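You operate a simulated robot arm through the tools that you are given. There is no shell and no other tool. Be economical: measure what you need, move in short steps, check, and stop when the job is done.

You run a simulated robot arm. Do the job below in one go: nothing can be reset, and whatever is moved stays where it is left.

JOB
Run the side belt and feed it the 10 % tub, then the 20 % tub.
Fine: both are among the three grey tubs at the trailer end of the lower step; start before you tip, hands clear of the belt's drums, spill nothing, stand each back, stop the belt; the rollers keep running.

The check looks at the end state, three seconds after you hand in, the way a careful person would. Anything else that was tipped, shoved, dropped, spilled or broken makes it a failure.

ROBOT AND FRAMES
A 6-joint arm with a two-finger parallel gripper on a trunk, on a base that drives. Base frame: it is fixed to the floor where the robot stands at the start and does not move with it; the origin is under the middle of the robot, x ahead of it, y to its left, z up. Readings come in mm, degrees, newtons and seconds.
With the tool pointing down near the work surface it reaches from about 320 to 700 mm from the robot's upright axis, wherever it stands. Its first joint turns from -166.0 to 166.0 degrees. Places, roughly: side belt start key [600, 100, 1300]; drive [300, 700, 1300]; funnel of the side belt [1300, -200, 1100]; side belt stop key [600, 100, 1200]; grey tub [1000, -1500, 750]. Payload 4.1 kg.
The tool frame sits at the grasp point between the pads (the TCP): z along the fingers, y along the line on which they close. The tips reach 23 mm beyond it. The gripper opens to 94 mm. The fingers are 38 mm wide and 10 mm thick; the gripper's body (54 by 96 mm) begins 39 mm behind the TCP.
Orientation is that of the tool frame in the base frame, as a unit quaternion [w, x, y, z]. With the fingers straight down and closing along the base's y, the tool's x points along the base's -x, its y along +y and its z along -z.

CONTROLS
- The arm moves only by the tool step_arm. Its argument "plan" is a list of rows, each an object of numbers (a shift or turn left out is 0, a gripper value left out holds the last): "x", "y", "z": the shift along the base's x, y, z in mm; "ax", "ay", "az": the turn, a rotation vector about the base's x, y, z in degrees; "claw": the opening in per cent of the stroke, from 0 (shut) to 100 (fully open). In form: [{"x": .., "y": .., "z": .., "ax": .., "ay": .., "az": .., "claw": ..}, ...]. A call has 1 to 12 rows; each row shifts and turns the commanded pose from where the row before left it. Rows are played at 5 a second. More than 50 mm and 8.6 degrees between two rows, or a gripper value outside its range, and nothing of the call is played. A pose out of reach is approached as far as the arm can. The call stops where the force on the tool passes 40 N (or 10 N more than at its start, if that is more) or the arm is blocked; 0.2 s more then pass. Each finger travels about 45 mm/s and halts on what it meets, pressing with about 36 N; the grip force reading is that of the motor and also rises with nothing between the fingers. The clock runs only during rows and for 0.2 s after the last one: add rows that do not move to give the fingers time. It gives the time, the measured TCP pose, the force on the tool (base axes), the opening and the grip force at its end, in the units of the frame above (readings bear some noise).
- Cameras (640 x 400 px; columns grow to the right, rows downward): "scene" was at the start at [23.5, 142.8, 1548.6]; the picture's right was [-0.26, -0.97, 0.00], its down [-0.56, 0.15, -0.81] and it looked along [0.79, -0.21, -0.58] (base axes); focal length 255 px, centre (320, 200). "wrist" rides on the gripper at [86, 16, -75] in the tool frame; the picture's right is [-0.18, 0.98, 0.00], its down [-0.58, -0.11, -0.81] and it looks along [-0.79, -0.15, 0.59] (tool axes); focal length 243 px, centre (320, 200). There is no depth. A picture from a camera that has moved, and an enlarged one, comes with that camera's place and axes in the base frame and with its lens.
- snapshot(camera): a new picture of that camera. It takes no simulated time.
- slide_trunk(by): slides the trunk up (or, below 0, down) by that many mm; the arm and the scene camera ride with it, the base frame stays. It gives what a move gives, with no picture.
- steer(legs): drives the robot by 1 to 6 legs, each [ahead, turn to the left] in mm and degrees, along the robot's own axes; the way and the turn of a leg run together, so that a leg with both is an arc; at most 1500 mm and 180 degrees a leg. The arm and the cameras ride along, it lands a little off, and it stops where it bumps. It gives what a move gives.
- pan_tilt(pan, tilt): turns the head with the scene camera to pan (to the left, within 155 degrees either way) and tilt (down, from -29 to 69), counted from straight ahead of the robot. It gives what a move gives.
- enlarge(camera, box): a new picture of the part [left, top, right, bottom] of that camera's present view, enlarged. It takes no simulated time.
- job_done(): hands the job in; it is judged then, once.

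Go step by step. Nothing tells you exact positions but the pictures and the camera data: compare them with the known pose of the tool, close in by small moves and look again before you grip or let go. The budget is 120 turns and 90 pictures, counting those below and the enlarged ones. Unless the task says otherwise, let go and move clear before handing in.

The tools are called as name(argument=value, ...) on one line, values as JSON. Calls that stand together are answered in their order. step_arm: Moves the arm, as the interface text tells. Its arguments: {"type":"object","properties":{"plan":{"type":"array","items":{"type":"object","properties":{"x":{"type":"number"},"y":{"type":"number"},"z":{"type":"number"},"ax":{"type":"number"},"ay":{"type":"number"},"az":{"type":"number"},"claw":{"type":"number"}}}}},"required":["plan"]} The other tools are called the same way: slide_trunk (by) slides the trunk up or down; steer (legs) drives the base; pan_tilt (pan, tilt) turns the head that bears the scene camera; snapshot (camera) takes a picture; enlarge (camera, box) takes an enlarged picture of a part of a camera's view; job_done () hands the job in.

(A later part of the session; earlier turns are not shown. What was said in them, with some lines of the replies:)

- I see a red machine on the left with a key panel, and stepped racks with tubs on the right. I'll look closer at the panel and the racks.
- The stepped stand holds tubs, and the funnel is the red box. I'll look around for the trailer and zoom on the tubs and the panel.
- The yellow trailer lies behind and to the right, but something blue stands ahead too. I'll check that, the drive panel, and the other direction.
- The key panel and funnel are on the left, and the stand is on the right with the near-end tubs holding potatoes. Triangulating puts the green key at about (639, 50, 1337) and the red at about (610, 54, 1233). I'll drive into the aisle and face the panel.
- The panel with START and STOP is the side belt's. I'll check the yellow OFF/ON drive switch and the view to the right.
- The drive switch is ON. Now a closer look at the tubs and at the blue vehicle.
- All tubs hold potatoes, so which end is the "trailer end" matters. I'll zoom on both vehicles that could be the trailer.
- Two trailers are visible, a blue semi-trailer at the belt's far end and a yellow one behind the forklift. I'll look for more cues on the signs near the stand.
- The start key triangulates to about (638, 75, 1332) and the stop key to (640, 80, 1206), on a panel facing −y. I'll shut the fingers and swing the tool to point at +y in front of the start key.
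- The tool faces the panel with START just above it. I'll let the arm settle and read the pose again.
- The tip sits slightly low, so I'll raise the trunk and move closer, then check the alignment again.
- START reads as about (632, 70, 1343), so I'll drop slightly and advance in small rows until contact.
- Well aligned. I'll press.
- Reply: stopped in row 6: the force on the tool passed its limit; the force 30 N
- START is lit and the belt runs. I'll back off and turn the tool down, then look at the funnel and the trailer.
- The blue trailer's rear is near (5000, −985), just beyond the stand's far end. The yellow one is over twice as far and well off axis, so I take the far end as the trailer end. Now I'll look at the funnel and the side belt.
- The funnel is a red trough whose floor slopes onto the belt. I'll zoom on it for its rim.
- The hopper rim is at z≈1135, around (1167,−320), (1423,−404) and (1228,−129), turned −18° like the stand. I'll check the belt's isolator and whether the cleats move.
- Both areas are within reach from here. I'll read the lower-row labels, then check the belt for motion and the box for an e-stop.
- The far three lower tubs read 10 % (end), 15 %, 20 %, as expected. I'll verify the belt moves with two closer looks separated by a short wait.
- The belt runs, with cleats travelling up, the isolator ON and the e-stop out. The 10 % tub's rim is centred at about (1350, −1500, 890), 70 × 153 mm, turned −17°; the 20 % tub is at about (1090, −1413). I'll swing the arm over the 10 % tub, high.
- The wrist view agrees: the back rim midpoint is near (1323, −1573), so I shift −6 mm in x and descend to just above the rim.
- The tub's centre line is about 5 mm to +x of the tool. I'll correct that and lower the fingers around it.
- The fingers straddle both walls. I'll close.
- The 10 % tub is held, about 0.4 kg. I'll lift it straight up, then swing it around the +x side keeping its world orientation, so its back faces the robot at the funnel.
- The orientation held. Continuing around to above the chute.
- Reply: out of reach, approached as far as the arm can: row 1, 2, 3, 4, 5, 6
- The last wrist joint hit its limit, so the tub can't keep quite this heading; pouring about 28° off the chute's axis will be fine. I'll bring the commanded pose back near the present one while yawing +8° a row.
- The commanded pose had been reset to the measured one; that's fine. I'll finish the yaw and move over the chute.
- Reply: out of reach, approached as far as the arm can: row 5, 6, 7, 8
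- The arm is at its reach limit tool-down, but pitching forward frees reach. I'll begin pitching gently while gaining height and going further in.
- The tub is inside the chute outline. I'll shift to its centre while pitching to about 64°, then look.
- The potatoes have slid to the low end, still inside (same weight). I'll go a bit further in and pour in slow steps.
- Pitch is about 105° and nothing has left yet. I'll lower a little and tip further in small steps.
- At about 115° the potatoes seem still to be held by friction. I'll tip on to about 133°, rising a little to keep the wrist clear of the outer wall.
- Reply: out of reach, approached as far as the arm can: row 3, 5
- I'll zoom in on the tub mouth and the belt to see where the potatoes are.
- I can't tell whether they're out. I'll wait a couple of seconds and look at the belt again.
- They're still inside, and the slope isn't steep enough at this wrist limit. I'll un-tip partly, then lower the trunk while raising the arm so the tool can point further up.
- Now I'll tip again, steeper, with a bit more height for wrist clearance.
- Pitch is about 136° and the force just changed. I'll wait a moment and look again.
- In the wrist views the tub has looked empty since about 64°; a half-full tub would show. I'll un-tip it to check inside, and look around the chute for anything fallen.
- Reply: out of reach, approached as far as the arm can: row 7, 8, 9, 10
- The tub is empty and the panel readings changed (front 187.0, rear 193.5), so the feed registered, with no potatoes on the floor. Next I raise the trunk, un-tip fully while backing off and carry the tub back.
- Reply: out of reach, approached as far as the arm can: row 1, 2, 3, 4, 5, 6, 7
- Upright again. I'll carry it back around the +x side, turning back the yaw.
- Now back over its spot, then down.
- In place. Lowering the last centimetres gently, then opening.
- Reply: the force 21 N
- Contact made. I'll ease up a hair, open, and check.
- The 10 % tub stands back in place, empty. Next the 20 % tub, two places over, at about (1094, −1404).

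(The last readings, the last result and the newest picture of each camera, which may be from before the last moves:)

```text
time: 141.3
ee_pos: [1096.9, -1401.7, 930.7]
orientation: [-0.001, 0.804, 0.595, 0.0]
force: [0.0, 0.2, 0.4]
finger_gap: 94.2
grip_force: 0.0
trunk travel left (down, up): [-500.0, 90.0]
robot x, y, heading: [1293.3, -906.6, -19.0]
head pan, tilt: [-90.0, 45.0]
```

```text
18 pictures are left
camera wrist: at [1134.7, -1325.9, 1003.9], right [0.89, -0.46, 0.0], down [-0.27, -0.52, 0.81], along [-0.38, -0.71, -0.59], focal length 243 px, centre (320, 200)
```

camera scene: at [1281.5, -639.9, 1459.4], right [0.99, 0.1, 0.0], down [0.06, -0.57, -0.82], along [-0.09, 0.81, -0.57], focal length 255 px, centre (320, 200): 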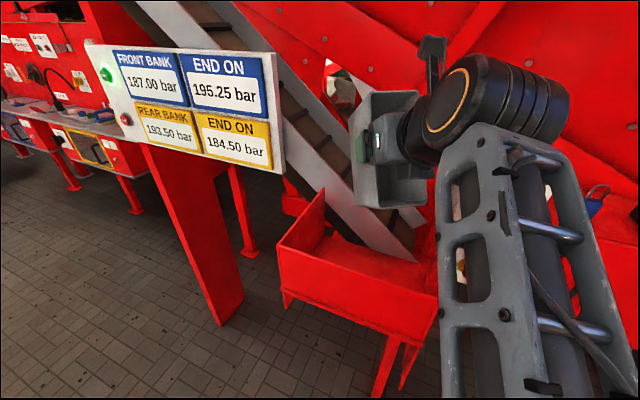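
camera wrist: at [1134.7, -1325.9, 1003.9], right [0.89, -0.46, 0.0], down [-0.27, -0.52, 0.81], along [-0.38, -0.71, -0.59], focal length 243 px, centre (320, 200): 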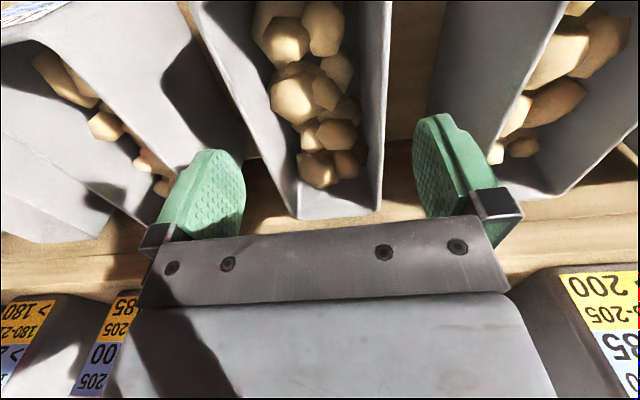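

I need about 6 mm toward −x to centre. Then lower and check before closing.

step_arm(plan=[{"x": -5.7, "y": 1.7}, {"z": -16}, {"z": -16}, {"z": -16}, {"z": -13}, {}, {}])

snapshot(camera="wrist")

```text
time: 142.9
ee_pos: [1089.4, -1401.2, 871.1]
orientation: [-0.001, 0.805, 0.594, 0.001]
force: [-0.4, 0.2, -0.6]
finger_gap: 94.3
grip_force: 0.0
trunk travel left (down, up): [-500.0, 90.0]
robot x, y, heading: [1296.0, -904.5, -18.8]
head pan, tilt: [-90.0, 45.0]
```

```text
17 pictures are left
camera wrist: at [1128.1, -1325.4, 944.1], right [0.89, -0.46, 0.0], down [-0.27, -0.52, 0.81], along [-0.38, -0.71, -0.59], focal length 243 px, centre (320, 200)
```

wrist: 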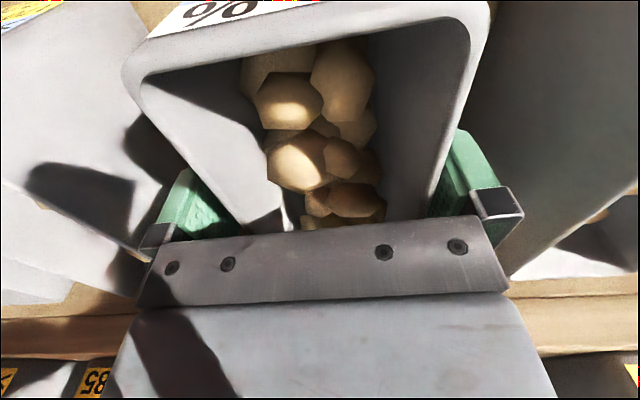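

The tub sits about 6 mm off to the right of centre, so I'll shift back, close and lift slightly.

step_arm(plan=[{"x": 3, "y": -1}, {"x": 2.7, "y": -0.7}, {}, {"claw": 80}, {"claw": 70}, {"claw": 0}, {}, {}, {}])

step_arm(plan=[{"z": 4}, {"z": 8}, {"z": 15}, {}])

snapshot(camera="wrist")

```text
time: 144.9
ee_pos: [1096.5, -1402.7, 872.2]
orientation: [0.0, 0.804, 0.594, 0.0]
force: [1.0, -1.4, 1.3]
finger_gap: 74.8
grip_force: 36.1
trunk travel left (down, up): [-500.0, 90.0]
robot x, y, heading: [1291.7, -904.5, -18.9]
head pan, tilt: [-90.0, 45.0]
```

```text
time: 145.9
ee_pos: [1097.6, -1404.7, 898.3]
orientation: [0.0, 0.804, 0.594, -0.001]
force: [0.3, 0.2, -4.5]
finger_gap: 74.9
grip_force: 36.2
trunk travel left (down, up): [-500.0, 90.0]
robot x, y, heading: [1288.6, -901.8, -18.7]
head pan, tilt: [-90.0, 45.0]
```

```text
16 pictures are left
camera wrist: at [1135.4, -1328.4, 972.2], right [0.89, -0.46, 0.0], down [-0.27, -0.52, 0.81], along [-0.38, -0.71, -0.59], focal length 243 px, centre (320, 200)
```

wrist: 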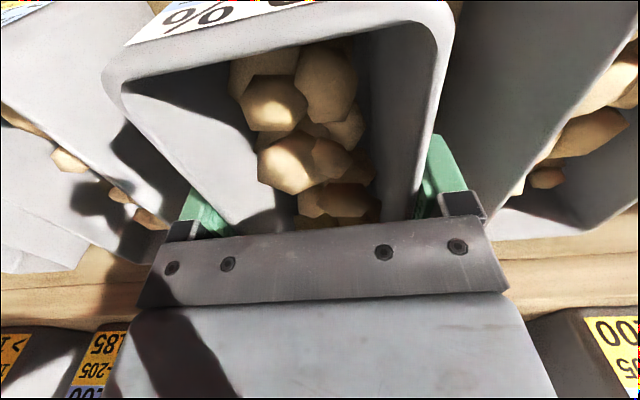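

Held. Lifting, raising the trunk, and swinging around the +x side as before.

step_arm(plan=[{"z": 35}, {"z": 45}, {"z": 45}, {"z": 45}, {"z": 45}, {"z": 45}, {"z": 45}, {}])

slide_trunk(by=90)

step_arm(plan=[{"x": 46.6, "y": 0.8}, {"x": 46.6, "y": 0.8}, {"x": 46.6, "y": 0.8}, {"x": 46.6, "y": 0.8}, {"x": 46.6, "y": 0.8}, {"x": 36.8, "y": 24.5}, {"x": 36.8, "y": 24.5}, {"x": 36.8, "y": 24.5}, {"x": 36.8, "y": 24.5}, {"x": 36.8, "y": 24.5}, {"x": 36.8, "y": 24.5}])

step_arm(plan=[{"x": 28.5, "y": 33.7}, {"x": 28.5, "y": 33.7}, {"x": 28.5, "y": 33.7}, {"x": 28.5, "y": 33.7}, {"x": 21, "y": 40}, {"x": 16, "y": 42}, {"x": 12, "y": 44}, {"x": 7, "y": 44}, {"x": 2, "y": 45}, {"x": -2, "y": 45}])

```text
time: 147.7
ee_pos: [1097.6, -1403.1, 1202.2]
orientation: [-0.001, 0.804, 0.594, 0.001]
force: [0.4, 1.2, -3.4]
finger_gap: 74.8
grip_force: 35.6
trunk travel left (down, up): [-500.0, 90.0]
robot x, y, heading: [1293.3, -905.3, -19.2]
head pan, tilt: [-90.0, 45.0]
```

```text
time: 148.9
ee_pos: [1098.0, -1403.6, 1292.6]
orientation: [0.001, 0.805, 0.594, -0.001]
force: [-0.4, -0.2, -4.1]
finger_gap: 74.9
grip_force: 36.1
trunk travel left (down, up): [-590.0, 0.0]
robot x, y, heading: [1292.3, -905.3, -18.8]
head pan, tilt: [-90.0, 45.0]
```

```text
time: 151.3
ee_pos: [1549.9, -1250.8, 1292.2]
orientation: [0.0, 0.805, 0.594, -0.001]
force: [1.0, 0.0, -3.7]
finger_gap: 75.0
grip_force: 36.5
trunk travel left (down, up): [-590.0, 0.0]
robot x, y, heading: [1294.4, -901.6, -19.0]
head pan, tilt: [-90.0, 45.0]
```

```text
time: 153.5
ee_pos: [1718.0, -856.3, 1293.1]
orientation: [0.0, 0.805, 0.594, -0.002]
force: [-0.6, -0.4, -4.8]
finger_gap: 74.6
grip_force: 35.9
trunk travel left (down, up): [-590.0, 0.0]
robot x, y, heading: [1294.2, -900.7, -19.1]
head pan, tilt: [-90.0, 45.0]
```

step_arm(plan=[{"x": -7, "y": 44}, {"x": -12, "y": 44}, {"x": -16, "y": 42, "az": 4}, {"x": -21, "y": 40, "az": 4}, {"x": -24, "y": 38, "az": 4}, {"x": -28, "y": 35, "az": 4}, {"x": -32, "y": 32, "az": 4}, {"x": -35, "y": 28, "az": 4}, {"x": -38, "y": 24, "az": 4}, {"x": -40, "y": 21, "az": 4}, {"x": -42, "y": 16}, {"x": -46, "y": 6}])

step_arm(plan=[{"x": -10, "y": 38, "z": -5}, {"x": -10, "y": 38, "z": -8}, {"x": -10, "y": 38, "z": -8}, {"x": -8, "y": 38, "z": -9}, {}, {}])

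pan_tilt(pan=100, tilt=45)

snapshot(camera="scene")

```text
time: 156.1
ee_pos: [1380.6, -489.2, 1291.6]
orientation: [0.0, 0.608, 0.794, 0.0]
force: [-0.2, -0.5, -3.2]
finger_gap: 74.9
grip_force: 36.1
trunk travel left (down, up): [-590.0, 0.0]
robot x, y, heading: [1295.5, -904.8, -18.9]
head pan, tilt: [-90.0, 45.0]
```

```text
time: 157.5
ee_pos: [1342.1, -334.0, 1255.0]
orientation: [0.001, 0.611, 0.792, -0.003]
force: [-0.2, 0.3, -4.2]
finger_gap: 75.0
grip_force: 35.9
trunk travel left (down, up): [-590.0, 0.0]
robot x, y, heading: [1294.9, -905.1, -19.0]
head pan, tilt: [-90.0, 45.0]
```

```text
time: 160.3
ee_pos: [1343.3, -335.2, 1256.4]
orientation: [0.002, 0.611, 0.792, -0.002]
force: [-1.0, 0.5, -3.8]
finger_gap: 74.9
grip_force: 36.0
trunk travel left (down, up): [-590.0, 0.0]
robot x, y, heading: [1293.3, -906.2, -18.5]
head pan, tilt: [100.0, 45.0]
```

```text
15 pictures are left
camera scene: at [1303.4, -647.2, 1624.6], right [0.99, -0.16, 0.0], down [-0.11, -0.7, -0.71], along [0.11, 0.7, -0.71], focal length 255 px, centre (320, 200)
```

scene: 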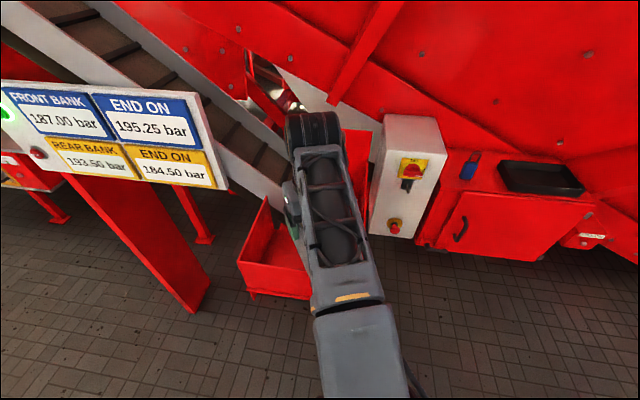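

The floor is clean and the readings hold. I'll repeat the same pitch-in as before.

step_arm(plan=[{"ax": 7.73, "ay": 2.07, "z": 10}, {"ax": 7.73, "ay": 2.07, "z": 11, "y": 8}, {"ax": 7.73, "ay": 2.07, "z": 10, "y": 10}, {"ax": 7.73, "ay": 2.07, "z": 8, "y": 12}, {}])

step_arm(plan=[{"ax": 7.73, "ay": 2.07, "z": 4, "y": 9, "x": -3}, {"ax": 7.73, "ay": 2.07, "z": 4, "y": 9, "x": -3}, {"ax": 7.73, "ay": 2.07, "z": 3, "y": 9, "x": -3}, {"ax": 7.73, "ay": 2.07, "z": 3, "y": 9, "x": -3}, {}])

snapshot(camera="wrist")

snapshot(camera="scene")

```text
time: 161.6
ee_pos: [1360.7, -302.4, 1283.5]
orientation: [-0.21, 0.599, 0.755, 0.161]
force: [-0.5, 0.3, -3.7]
finger_gap: 75.0
grip_force: 35.7
trunk travel left (down, up): [-590.0, 0.0]
robot x, y, heading: [1294.5, -905.1, -19.1]
head pan, tilt: [100.0, 45.0]
```

```text
time: 162.8
ee_pos: [1342.8, -266.1, 1308.2]
orientation: [-0.416, 0.525, 0.669, 0.322]
force: [0.2, 0.0, -3.7]
finger_gap: 75.0
grip_force: 36.3
trunk travel left (down, up): [-590.0, 0.0]
robot x, y, heading: [1292.9, -900.3, -18.8]
head pan, tilt: [100.0, 45.0]
```

```text
14 pictures are left
camera wrist: at [1362.8, -291.3, 1417.3], right [0.97, 0.16, -0.17], down [0.13, -0.98, -0.16], along [-0.19, 0.13, -0.97], focal length 243 px, centre (320, 200)
```

wrist: 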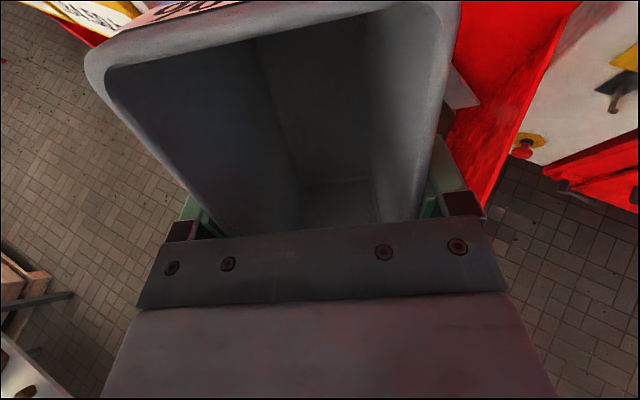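

```text
13 pictures are left
camera scene: at [1303.3, -647.1, 1624.5], right [0.99, -0.16, 0.0], down [-0.11, -0.7, -0.71], along [0.11, 0.7, -0.71], focal length 255 px, centre (320, 200)
```

scene: 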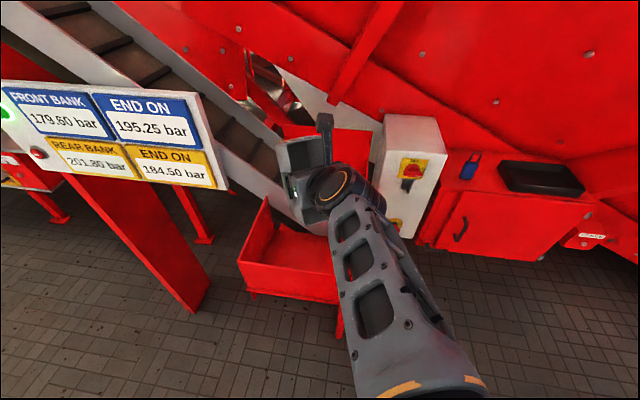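

The tub has emptied and the readings moved again (179.6 / 201.8). I'll tip a little further to be sure nothing is left, then un-tip while backing off.

step_arm(plan=[{"ax": 7.73, "ay": 2.07, "y": 9, "x": -2}, {"ax": 7.73, "ay": 2.07, "y": 9, "x": -2}, {"ax": 7.73, "ay": 2.07, "y": 9, "x": -2}, {"ax": 4.8, "ay": 1.3}, {}, {}, {"ax": -7.73, "ay": -2.07}, {"ax": -7.73, "ay": -2.07}, {"ax": -7.73, "ay": -2.07}, {"ax": -4.8, "ay": -1.3}, {}])

enlarge(camera="scene", box=[0, 70, 320, 270])

```text
time: 165.2
ee_pos: [1345.8, -243.3, 1325.7]
orientation: [-0.419, 0.524, 0.663, 0.333]
force: [0.0, -0.2, -4.6]
finger_gap: 75.0
grip_force: 36.2
trunk travel left (down, up): [-590.0, 0.0]
robot x, y, heading: [1293.2, -902.7, -18.7]
head pan, tilt: [100.0, 45.0]
```

```text
2.00 times, centred on (160, 170) of scene
camera zoom: at [1303.4, -647.1, 1624.5], right [0.99, -0.16, 0.0], down [-0.11, -0.7, -0.71], along [0.11, 0.7, -0.71], focal length 511 px, centre (640, 260)
```

zoom: 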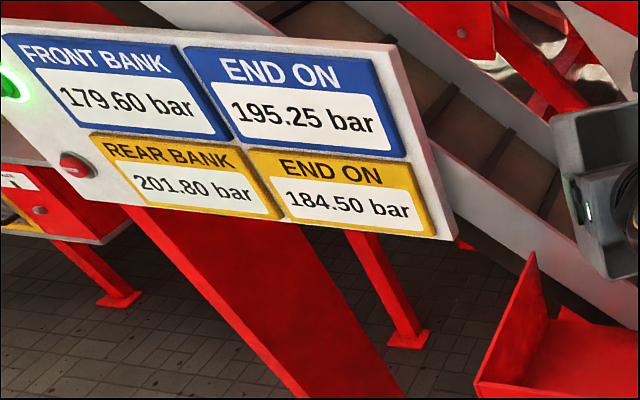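

Readings are steady. I'll un-tip fully while backing off.

step_arm(plan=[{"ax": -7.83, "ay": -2.1, "y": -15}, {"ax": -7.83, "ay": -2.1, "y": -20}, {"ax": -7.83, "ay": -2.1, "y": -25, "x": 4}, {"ax": -7.83, "ay": -2.1, "y": -28, "x": 4}, {"ax": -7.83, "ay": -2.1, "y": -30, "x": 6}, {"ax": -7.83, "ay": -2.1, "y": -30, "x": 8}, {"ax": -7.83, "ay": -2.1, "y": -35, "x": 10}, {"ax": -7.83, "ay": -2.1, "y": -35, "x": 10}, {}, {}])

```text
time: 167.3
ee_pos: [1367.8, -464.2, 1316.4]
orientation: [0.006, 0.609, 0.793, -0.005]
force: [0.5, -0.3, -4.8]
finger_gap: 74.9
grip_force: 36.1
trunk travel left (down, up): [-590.0, 0.0]
robot x, y, heading: [1290.0, -904.2, -18.9]
head pan, tilt: [100.0, 45.0]
```

step_arm(plan=[{"x": 15, "y": -23, "ax": 0.85, "ay": 0.22}, {"x": 46, "y": -6}, {"x": 42, "y": -16}, {"x": 40, "y": -21, "az": -4}, {"x": 38, "y": -24, "az": -4}, {"x": 35, "y": -28, "az": -4}, {"x": 32, "y": -32, "az": -4}, {"x": 28, "y": -35, "az": -4}, {"x": 24, "y": -38, "az": -4}, {"x": 21, "y": -40, "az": -4}, {"x": 16, "y": -42, "az": -4}, {"x": 12, "y": -44}])

step_arm(plan=[{"x": 7, "y": -44}, {"x": 2, "y": -45}, {"x": -2, "y": -45}, {"x": -7, "y": -44}, {"x": -12, "y": -44}, {"x": -16, "y": -42}, {"x": -21, "y": -40}, {"x": -28.5, "y": -33.7}, {"x": -28.5, "y": -33.7}, {"x": -28.5, "y": -33.7}, {"x": -28.5, "y": -33.7}, {}])

slide_trunk(by=-90)

```text
time: 169.9
ee_pos: [1710.4, -811.2, 1310.6]
orientation: [-0.001, 0.804, 0.595, -0.001]
force: [-0.8, -0.1, -4.3]
finger_gap: 75.0
grip_force: 36.1
trunk travel left (down, up): [-590.0, 0.0]
robot x, y, heading: [1297.0, -903.8, -18.7]
head pan, tilt: [100.0, 45.0]
```

```text
time: 172.6
ee_pos: [1552.6, -1246.6, 1314.7]
orientation: [0.0, 0.804, 0.595, 0.0]
force: [0.6, -0.5, -3.5]
finger_gap: 74.9
grip_force: 36.0
trunk travel left (down, up): [-590.0, 0.0]
robot x, y, heading: [1295.6, -904.1, -18.6]
head pan, tilt: [100.0, 45.0]
```

```text
time: 173.8
ee_pos: [1552.1, -1248.0, 1224.7]
orientation: [0.0, 0.804, 0.594, 0.001]
force: [0.0, 0.6, -3.7]
finger_gap: 75.4
grip_force: 36.3
trunk travel left (down, up): [-500.0, 90.0]
robot x, y, heading: [1291.7, -904.6, -19.2]
head pan, tilt: [100.0, 45.0]
```

Back over the 20 % tub's spot.

step_arm(plan=[{"x": -37, "y": -25.3}, {"x": -37, "y": -25.3}, {"x": -37, "y": -25.3}, {"x": -37, "y": -25.3}, {"x": -37, "y": -25.3}, {"x": -37, "y": -25.3}, {"x": -46.5, "y": -0.6}, {"x": -46.5, "y": -0.6}, {"x": -46.5, "y": -0.6}, {"x": -46.5, "y": -0.6}, {"x": -46.5, "y": -0.6}, {}])

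step_arm(plan=[{"z": -45}, {"z": -45}, {"z": -45}, {"z": -45}, {"z": -45}, {"z": -45}, {"z": -42}, {}, {}])

pan_tilt(pan=-90, tilt=45)

snapshot(camera="scene")

snapshot(camera="wrist")

```text
time: 176.4
ee_pos: [1095.1, -1402.1, 1221.8]
orientation: [0.001, 0.804, 0.594, 0.001]
force: [0.3, -0.9, -4.7]
finger_gap: 74.7
grip_force: 35.8
trunk travel left (down, up): [-500.0, 90.0]
robot x, y, heading: [1295.2, -905.5, -19.0]
head pan, tilt: [100.0, 45.0]
```

```text
time: 178.4
ee_pos: [1101.5, -1398.4, 916.6]
orientation: [0.0, 0.804, 0.594, 0.001]
force: [0.5, 0.4, -3.9]
finger_gap: 74.8
grip_force: 36.4
trunk travel left (down, up): [-500.0, 90.0]
robot x, y, heading: [1288.9, -902.2, -19.2]
head pan, tilt: [100.0, 45.0]
```

```text
time: 181.2
ee_pos: [1100.5, -1397.6, 915.9]
orientation: [-0.001, 0.804, 0.594, 0.001]
force: [0.0, -0.5, -3.9]
finger_gap: 75.0
grip_force: 36.2
trunk travel left (down, up): [-500.0, 90.0]
robot x, y, heading: [1293.1, -905.7, -18.9]
head pan, tilt: [-90.0, 45.0]
```

```text
11 pictures are left
camera scene: at [1263.9, -805.5, 1534.7], right [-0.95, 0.33, 0.0], down [0.23, 0.67, -0.71], along [-0.23, -0.67, -0.71], focal length 255 px, centre (320, 200)
```

scene: 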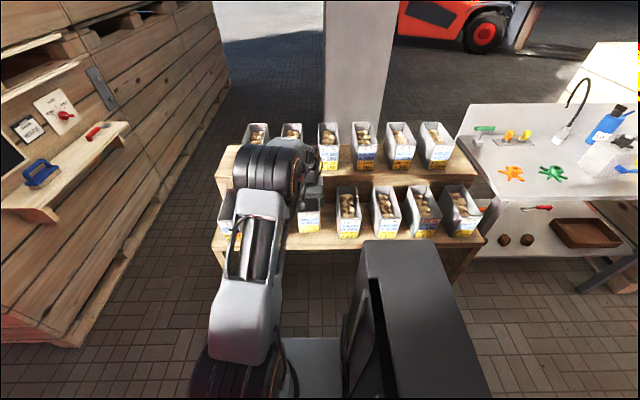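

```text
10 pictures are left
camera wrist: at [1139.7, -1322.2, 989.3], right [0.89, -0.46, 0.0], down [-0.27, -0.52, 0.81], along [-0.37, -0.71, -0.59], focal length 243 px, centre (320, 200)
```

wrist: 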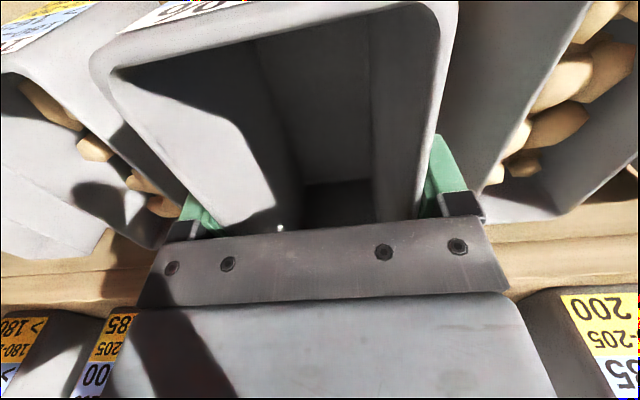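

Slightly off; I'll correct by (−4, −5) and lower to the shelf.

step_arm(plan=[{"x": -4, "y": -5}, {"z": -15}, {"z": -14}, {"z": -8}, {"z": -4}, {"z": -2}, {}, {}])

```text
time: 183.0
ee_pos: [1094.0, -1406.7, 871.5]
orientation: [0.001, 0.804, 0.594, 0.0]
force: [-0.1, -2.3, 6.8]
finger_gap: 74.8
grip_force: 35.8
trunk travel left (down, up): [-500.0, 90.0]
robot x, y, heading: [1294.0, -900.9, -19.0]
head pan, tilt: [-90.0, 45.0]
```

Contact at the original height. I'll open, rise clear and check the row.

step_arm(plan=[{"claw": 85}, {"claw": 100}, {}, {}, {}])

step_arm(plan=[{"z": 20}, {"z": 25}, {"z": 40}, {"z": 45}, {"z": 45}, {"z": 45}, {"z": 45}, {"x": 40, "y": 20, "z": 10}, {"x": 45, "y": 10}, {"x": 45}, {"x": 45}, {"x": 45}])

step_arm(plan=[{"x": 37, "y": 25.3}, {"x": 37, "y": 25.3}, {"x": 37, "y": 25.3}, {"x": 37, "y": 25.3}, {"x": 37, "y": 25.3}, {"x": 28, "y": 35, "az": 8}, {"x": 28, "y": 35, "az": 8}, {"x": 28, "y": 35, "az": 8}, {"x": 20, "y": 40, "az": 8}, {"x": 0, "y": 40, "az": 8}])

snapshot(camera="scene")

```text
time: 184.2
ee_pos: [1094.4, -1407.3, 870.4]
orientation: [0.0, 0.805, 0.594, -0.001]
force: [0.7, 0.3, -0.6]
finger_gap: 93.6
grip_force: 0.0
trunk travel left (down, up): [-500.0, 90.0]
robot x, y, heading: [1294.2, -906.9, -19.2]
head pan, tilt: [-90.0, 45.0]
```

```text
time: 186.8
ee_pos: [1313.5, -1374.8, 1149.0]
orientation: [0.0, 0.804, 0.594, 0.0]
force: [0.1, -0.2, -0.1]
finger_gap: 94.0
grip_force: 0.0
trunk travel left (down, up): [-500.0, 90.0]
robot x, y, heading: [1298.3, -905.1, -18.8]
head pan, tilt: [-90.0, 45.0]
```

```text
time: 189.0
ee_pos: [1603.5, -1066.3, 1145.1]
orientation: [-0.001, 0.552, 0.834, 0.0]
force: [0.1, -0.7, -0.8]
finger_gap: 94.0
grip_force: 0.0
trunk travel left (down, up): [-500.0, 90.0]
robot x, y, heading: [1294.0, -903.5, -19.1]
head pan, tilt: [-90.0, 45.0]
```

```text
9 pictures are left
camera scene: at [1264.0, -804.8, 1534.7], right [-0.95, 0.33, 0.0], down [0.23, 0.67, -0.71], along [-0.23, -0.67, -0.71], focal length 255 px, centre (320, 200)
```

scene: 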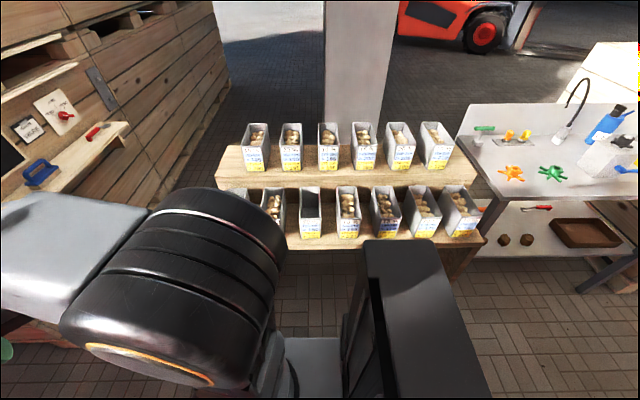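

Both tubs stand empty in their places. I'll back the robot to the panel and face it to press STOP.

steer(legs=[[0, -11.6], [-804, 0], [0, 120.6]])

pan_tilt(pan=-15, tilt=30)

snapshot(camera="scene")

```text
time: 199.0
ee_pos: [658.1, -145.4, 1144.6]
orientation: [0.0, -0.335, 0.942, 0.001]
force: [-0.7, 0.6, 0.0]
finger_gap: 94.1
grip_force: 0.1
trunk travel left (down, up): [-500.0, 90.0]
robot x, y, heading: [591.2, -485.2, 87.0]
head pan, tilt: [-90.0, 45.0]
```

```text
time: 200.5
ee_pos: [659.8, -144.9, 1144.7]
orientation: [0.0, -0.334, 0.942, 0.0]
force: [-0.3, -1.2, 0.6]
finger_gap: 93.9
grip_force: 0.1
trunk travel left (down, up): [-500.0, 90.0]
robot x, y, heading: [590.3, -490.2, 87.3]
head pan, tilt: [-15.0, 30.0]
```

```text
8 pictures are left
camera scene: at [446.0, -455.2, 1557.3], right [0.95, -0.31, 0.0], down [-0.15, -0.48, -0.87], along [0.27, 0.82, -0.5], focal length 255 px, centre (320, 200)
```

scene: 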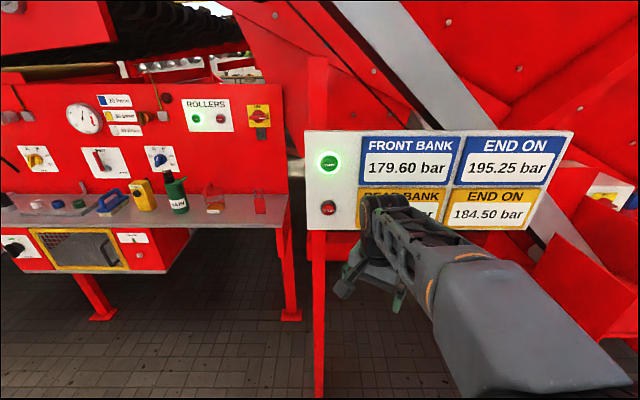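

STOP is at about (632, 58, 1219). I'll close the fingers, square up the tool and pitch it to face the panel.

step_arm(plan=[{"az": 8.5, "x": -5, "claw": 0}, {"az": 8.5, "x": -5}, {"az": 8.5, "x": -5}, {"az": 8.5, "x": -5}, {"az": 8.5, "x": -5}, {"az": 8.3, "x": -3}, {}, {}])

step_arm(plan=[{"z": 7, "ax": 8.2}, {"z": 7, "ax": 8.2}, {"z": 7, "ax": 8.2}, {"z": 7, "ax": 8.2}, {"z": 7, "ax": 8.2}, {"z": 7, "ax": 8.2}, {"z": 7, "ax": 8.2}, {"z": 7, "ax": 8.2}, {"z": 7, "ax": 8.2}, {"z": 7, "ax": 8.2}, {"z": 4, "ax": 8}, {}])

snapshot(camera="wrist")

```text
time: 202.3
ee_pos: [629.8, -145.9, 1142.2]
orientation: [0.0, 0.707, -0.707, 0.0]
force: [-0.9, 0.2, 0.0]
finger_gap: 0.1
grip_force: 35.7
trunk travel left (down, up): [-500.0, 90.0]
robot x, y, heading: [589.7, -484.0, 87.3]
head pan, tilt: [-15.0, 30.0]
```

```text
time: 204.2
ee_pos: [636.7, -119.9, 1172.3]
orientation: [0.33, -0.61, 0.624, 0.359]
force: [0.1, 0.3, 0.4]
finger_gap: 0.0
grip_force: 36.5
out of reach, approached as far as the arm can: row 8, 9
trunk travel left (down, up): [-500.0, 90.0]
robot x, y, heading: [592.7, -488.7, 87.2]
head pan, tilt: [-15.0, 30.0]
stopped in row 9: the arm was blocked; the commanded pose is now the measured one
```

```text
7 pictures are left
camera wrist: at [616.4, -230.7, 1136.6], right [-0.98, 0.09, 0.2], down [0.15, -0.38, 0.91], along [0.16, 0.92, 0.36], focal length 243 px, centre (320, 200)
```

wrist: 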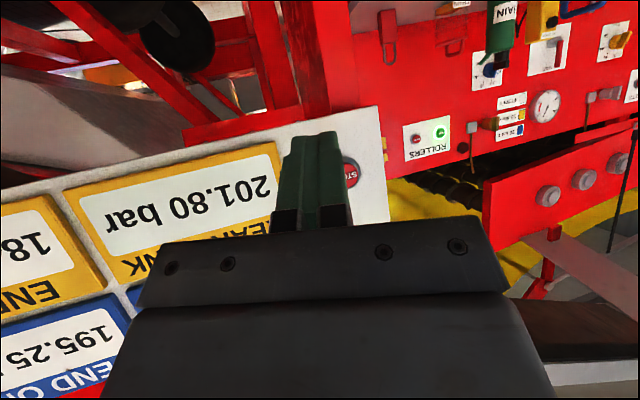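

The wrist reached its limit at this height. Lowering the trunk as for START fixes the geometry.

slide_trunk(by=-95)

step_arm(plan=[{"z": 40}, {"z": 40}, {"z": 30, "ax": 7.9, "x": -2}, {"z": 30, "ax": 7.9, "x": -2}, {"y": 10, "ax": 7.9, "x": -2}, {"y": 20, "ax": 7.8}, {"y": 20}, {}, {}])

snapshot(camera="wrist")

```text
time: 205.4
ee_pos: [637.5, -122.0, 1056.4]
orientation: [0.292, -0.62, 0.646, 0.338]
force: [-0.5, -0.3, 0.3]
finger_gap: 0.1
grip_force: 36.0
trunk travel left (down, up): [-405.0, 185.0]
robot x, y, heading: [586.8, -487.5, 87.2]
head pan, tilt: [-15.0, 30.0]
```

```text
time: 206.0
ee_pos: [631.8, -145.8, 1019.9]
orientation: [0.202, -0.633, 0.691, 0.284]
force: [0.9, 0.1, 0.3]
finger_gap: 0.0
grip_force: 36.0
trunk travel left (down, up): [-405.0, 185.0]
robot x, y, heading: [587.4, -492.1, 87.2]
head pan, tilt: [-15.0, 30.0]
stopped in row 2: the arm was blocked; the commanded pose is now the measured one
```

```text
6 pictures are left
camera wrist: at [608.1, -260.2, 1022.0], right [-0.95, 0.18, 0.25], down [0.24, -0.09, 0.97], along [0.19, 0.98, 0.04], focal length 243 px, centre (320, 200)
```

wrist: 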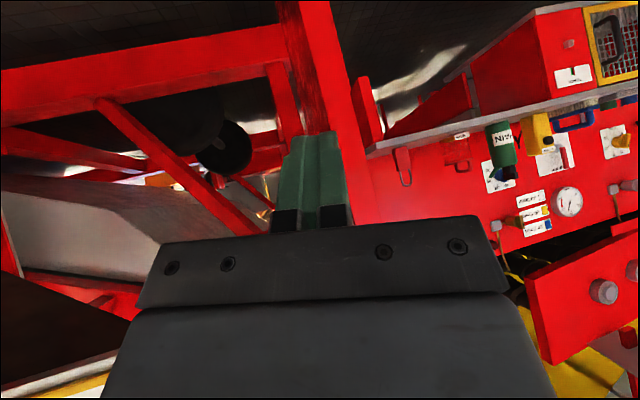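

I was too close in (r≈345) for this wrist pose. I'll move outward and up while relaxing the pitch.

step_arm(plan=[{"y": 20, "ax": -8}, {"y": 20, "z": 10, "ax": -8}, {"y": 15, "z": 20, "ax": -8}, {"y": 10, "z": 25}, {}])

```text
time: 207.2
ee_pos: [630.5, -76.2, 1082.1]
orientation: [0.081, -0.663, 0.73, 0.145]
force: [-0.3, 0.3, -0.7]
finger_gap: 0.1
grip_force: 35.5
trunk travel left (down, up): [-405.0, 185.0]
robot x, y, heading: [589.9, -488.8, 87.2]
head pan, tilt: [-15.0, 30.0]
```

Free again. I'll straighten the small twist, then pitch up to face the panel while rising to STOP's height.

step_arm(plan=[{"ay": -6, "az": 4.6, "z": 20}, {"z": 20, "ax": 7.9}, {"z": 20, "ax": 7.9}, {"z": 20, "ax": 7.9}, {"z": 15, "ax": 7.9}, {"z": 15, "ax": 7.9}, {"z": 10, "ax": 7.9}, {"z": 7, "ax": 7.9}, {"z": 5, "ax": 7.9}, {"z": 5, "ax": 7.9}, {}, {}])

snapshot(camera="wrist")

```text
time: 209.8
ee_pos: [633.6, -62.7, 1192.8]
orientation: [0.462, -0.529, 0.529, 0.476]
force: [0.1, 0.2, -0.1]
finger_gap: 0.1
grip_force: 36.5
trunk travel left (down, up): [-405.0, 185.0]
robot x, y, heading: [587.6, -484.2, 87.0]
head pan, tilt: [-15.0, 30.0]
```

```text
5 pictures are left
camera wrist: at [614.0, -148.5, 1115.1], right [-0.98, 0.01, 0.2], down [0.13, -0.73, 0.67], along [0.15, 0.68, 0.71], focal length 243 px, centre (320, 200)
```

wrist: 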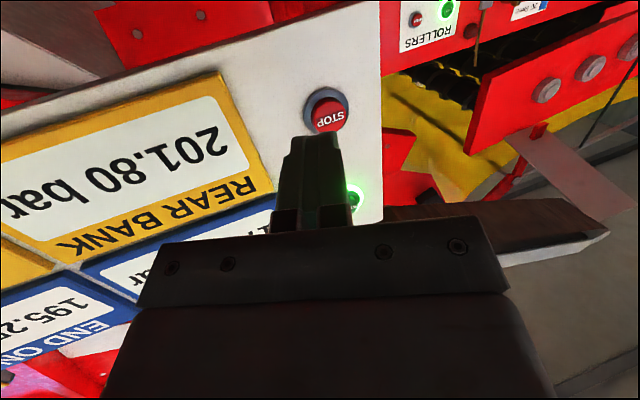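

STOP confirmed at (630, 58, 1219). I'll align and approach.

step_arm(plan=[{"z": 13, "y": 15, "ax": 4}, {"z": 13, "y": 15, "x": -3, "ax": 3}, {"y": 15}, {}, {}])

```text
time: 211.0
ee_pos: [629.0, -33.3, 1242.3]
orientation: [0.527, -0.472, 0.47, 0.528]
force: [0.6, 0.2, -0.1]
finger_gap: 0.0
grip_force: 35.9
trunk travel left (down, up): [-405.0, 185.0]
robot x, y, heading: [586.2, -488.1, 87.4]
head pan, tilt: [-15.0, 30.0]
```

step_arm(plan=[{"z": -12, "ax": -3.3, "y": 8}, {"z": -11, "ax": -3.2, "y": 8}, {"y": 10}, {"y": 8}, {}, {}])

snapshot(camera="wrist")

```text
time: 212.4
ee_pos: [628.3, 1.6, 1219.6]
orientation: [0.501, -0.5, 0.5, 0.5]
force: [0.3, -0.9, 0.1]
finger_gap: 0.0
grip_force: 36.3
trunk travel left (down, up): [-405.0, 185.0]
robot x, y, heading: [590.5, -487.6, 87.3]
head pan, tilt: [-15.0, 30.0]
```

```text
4 pictures are left
camera wrist: at [610.0, -73.3, 1132.0], right [-0.98, 0.0, 0.18], down [0.11, -0.81, 0.58], along [0.15, 0.59, 0.79], focal length 243 px, centre (320, 200)
```

wrist: 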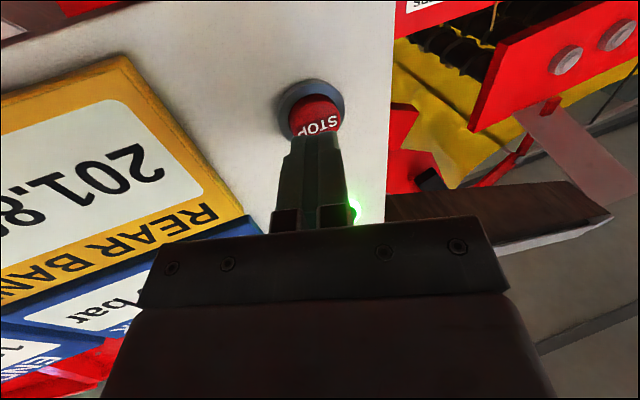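

Well aligned with STOP. Pressing.

step_arm(plan=[{"y": 8}, {"y": 7}, {"y": 5}, {"y": 4}, {"y": 4}, {"y": 4}, {"y": 3}])

snapshot(camera="wrist")

```text
time: 213.9
ee_pos: [627.9, 29.7, 1220.2]
orientation: [0.501, -0.5, 0.498, 0.5]
force: [-1.7, -30.8, -1.1]
finger_gap: 0.0
grip_force: 35.9
trunk travel left (down, up): [-405.0, 185.0]
robot x, y, heading: [587.5, -491.5, 87.0]
head pan, tilt: [-15.0, 30.0]
stopped in row 7: the force on the tool passed its limit (the readings are from after the stop); the commanded pose is now the measured one
```

```text
3 pictures are left
camera wrist: at [610.2, -46.9, 1133.2], right [-0.98, 0.0, 0.18], down [0.11, -0.81, 0.58], along [0.15, 0.59, 0.79], focal length 243 px, centre (320, 200)
```

wrist: 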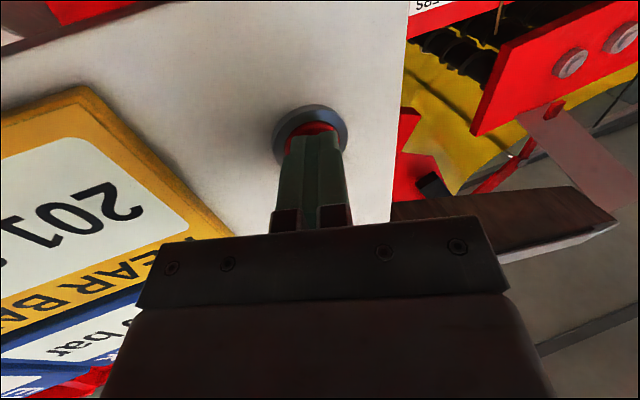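

The START light's glow has gone. I'll back off and verify with the scene camera.

step_arm(plan=[{"y": -30}, {"y": -35}, {"y": -35}, {}])

snapshot(camera="scene")

```text
time: 214.9
ee_pos: [629.5, -61.5, 1211.6]
orientation: [-0.489, 0.508, -0.507, -0.495]
force: [0.7, 0.1, 1.9]
finger_gap: 0.0
grip_force: 36.0
trunk travel left (down, up): [-405.0, 185.0]
robot x, y, heading: [586.0, -488.1, 87.0]
head pan, tilt: [-15.0, 30.0]
```

```text
2 pictures are left
camera scene: at [445.7, -456.0, 1465.3], right [0.95, -0.31, 0.0], down [-0.15, -0.48, -0.87], along [0.27, 0.82, -0.5], focal length 255 px, centre (320, 200)
```

scene: 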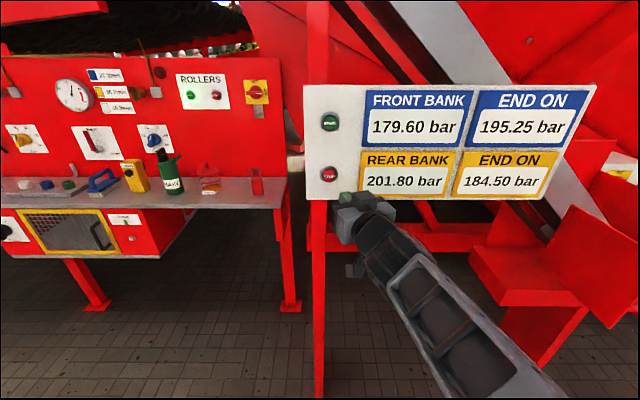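

enlarge(camera="scene", box=[170, 60, 350, 190])

```text
3.08 times, centred on (260, 125) of scene
camera zoom: at [445.7, -456.0, 1465.3], right [0.95, -0.31, 0.0], down [-0.15, -0.48, -0.87], along [0.27, 0.82, -0.5], focal length 786 px, centre (505, 431)
```

zoom: 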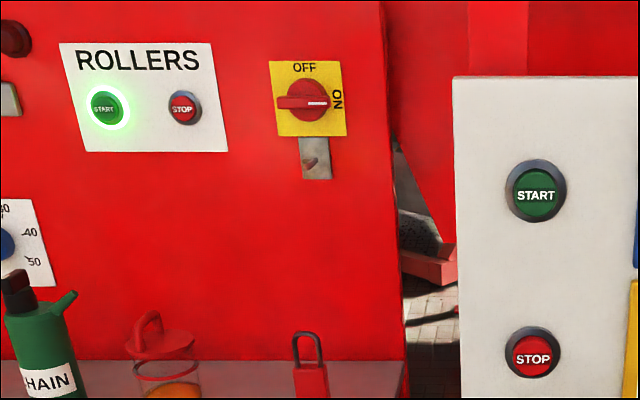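

The rollers are still running (lit), the side belt is off, both tubs are back in place and the arm is clear. Handing in.

job_done()

```text
The job is handed in.
```

I started the side belt, fed it the 10 % tub and then the 20 % tub, stood both back empty in their places, and stopped the belt. The rollers are still running, and I saw nothing spilled in the pictures I took.

Two trailers are in view, so "trailer end" was my judgement. I took it as the end nearest the blue trailer, because the yellow one is farther off and not in line with the stand. If you meant the yellow one, I fed the wrong tubs.
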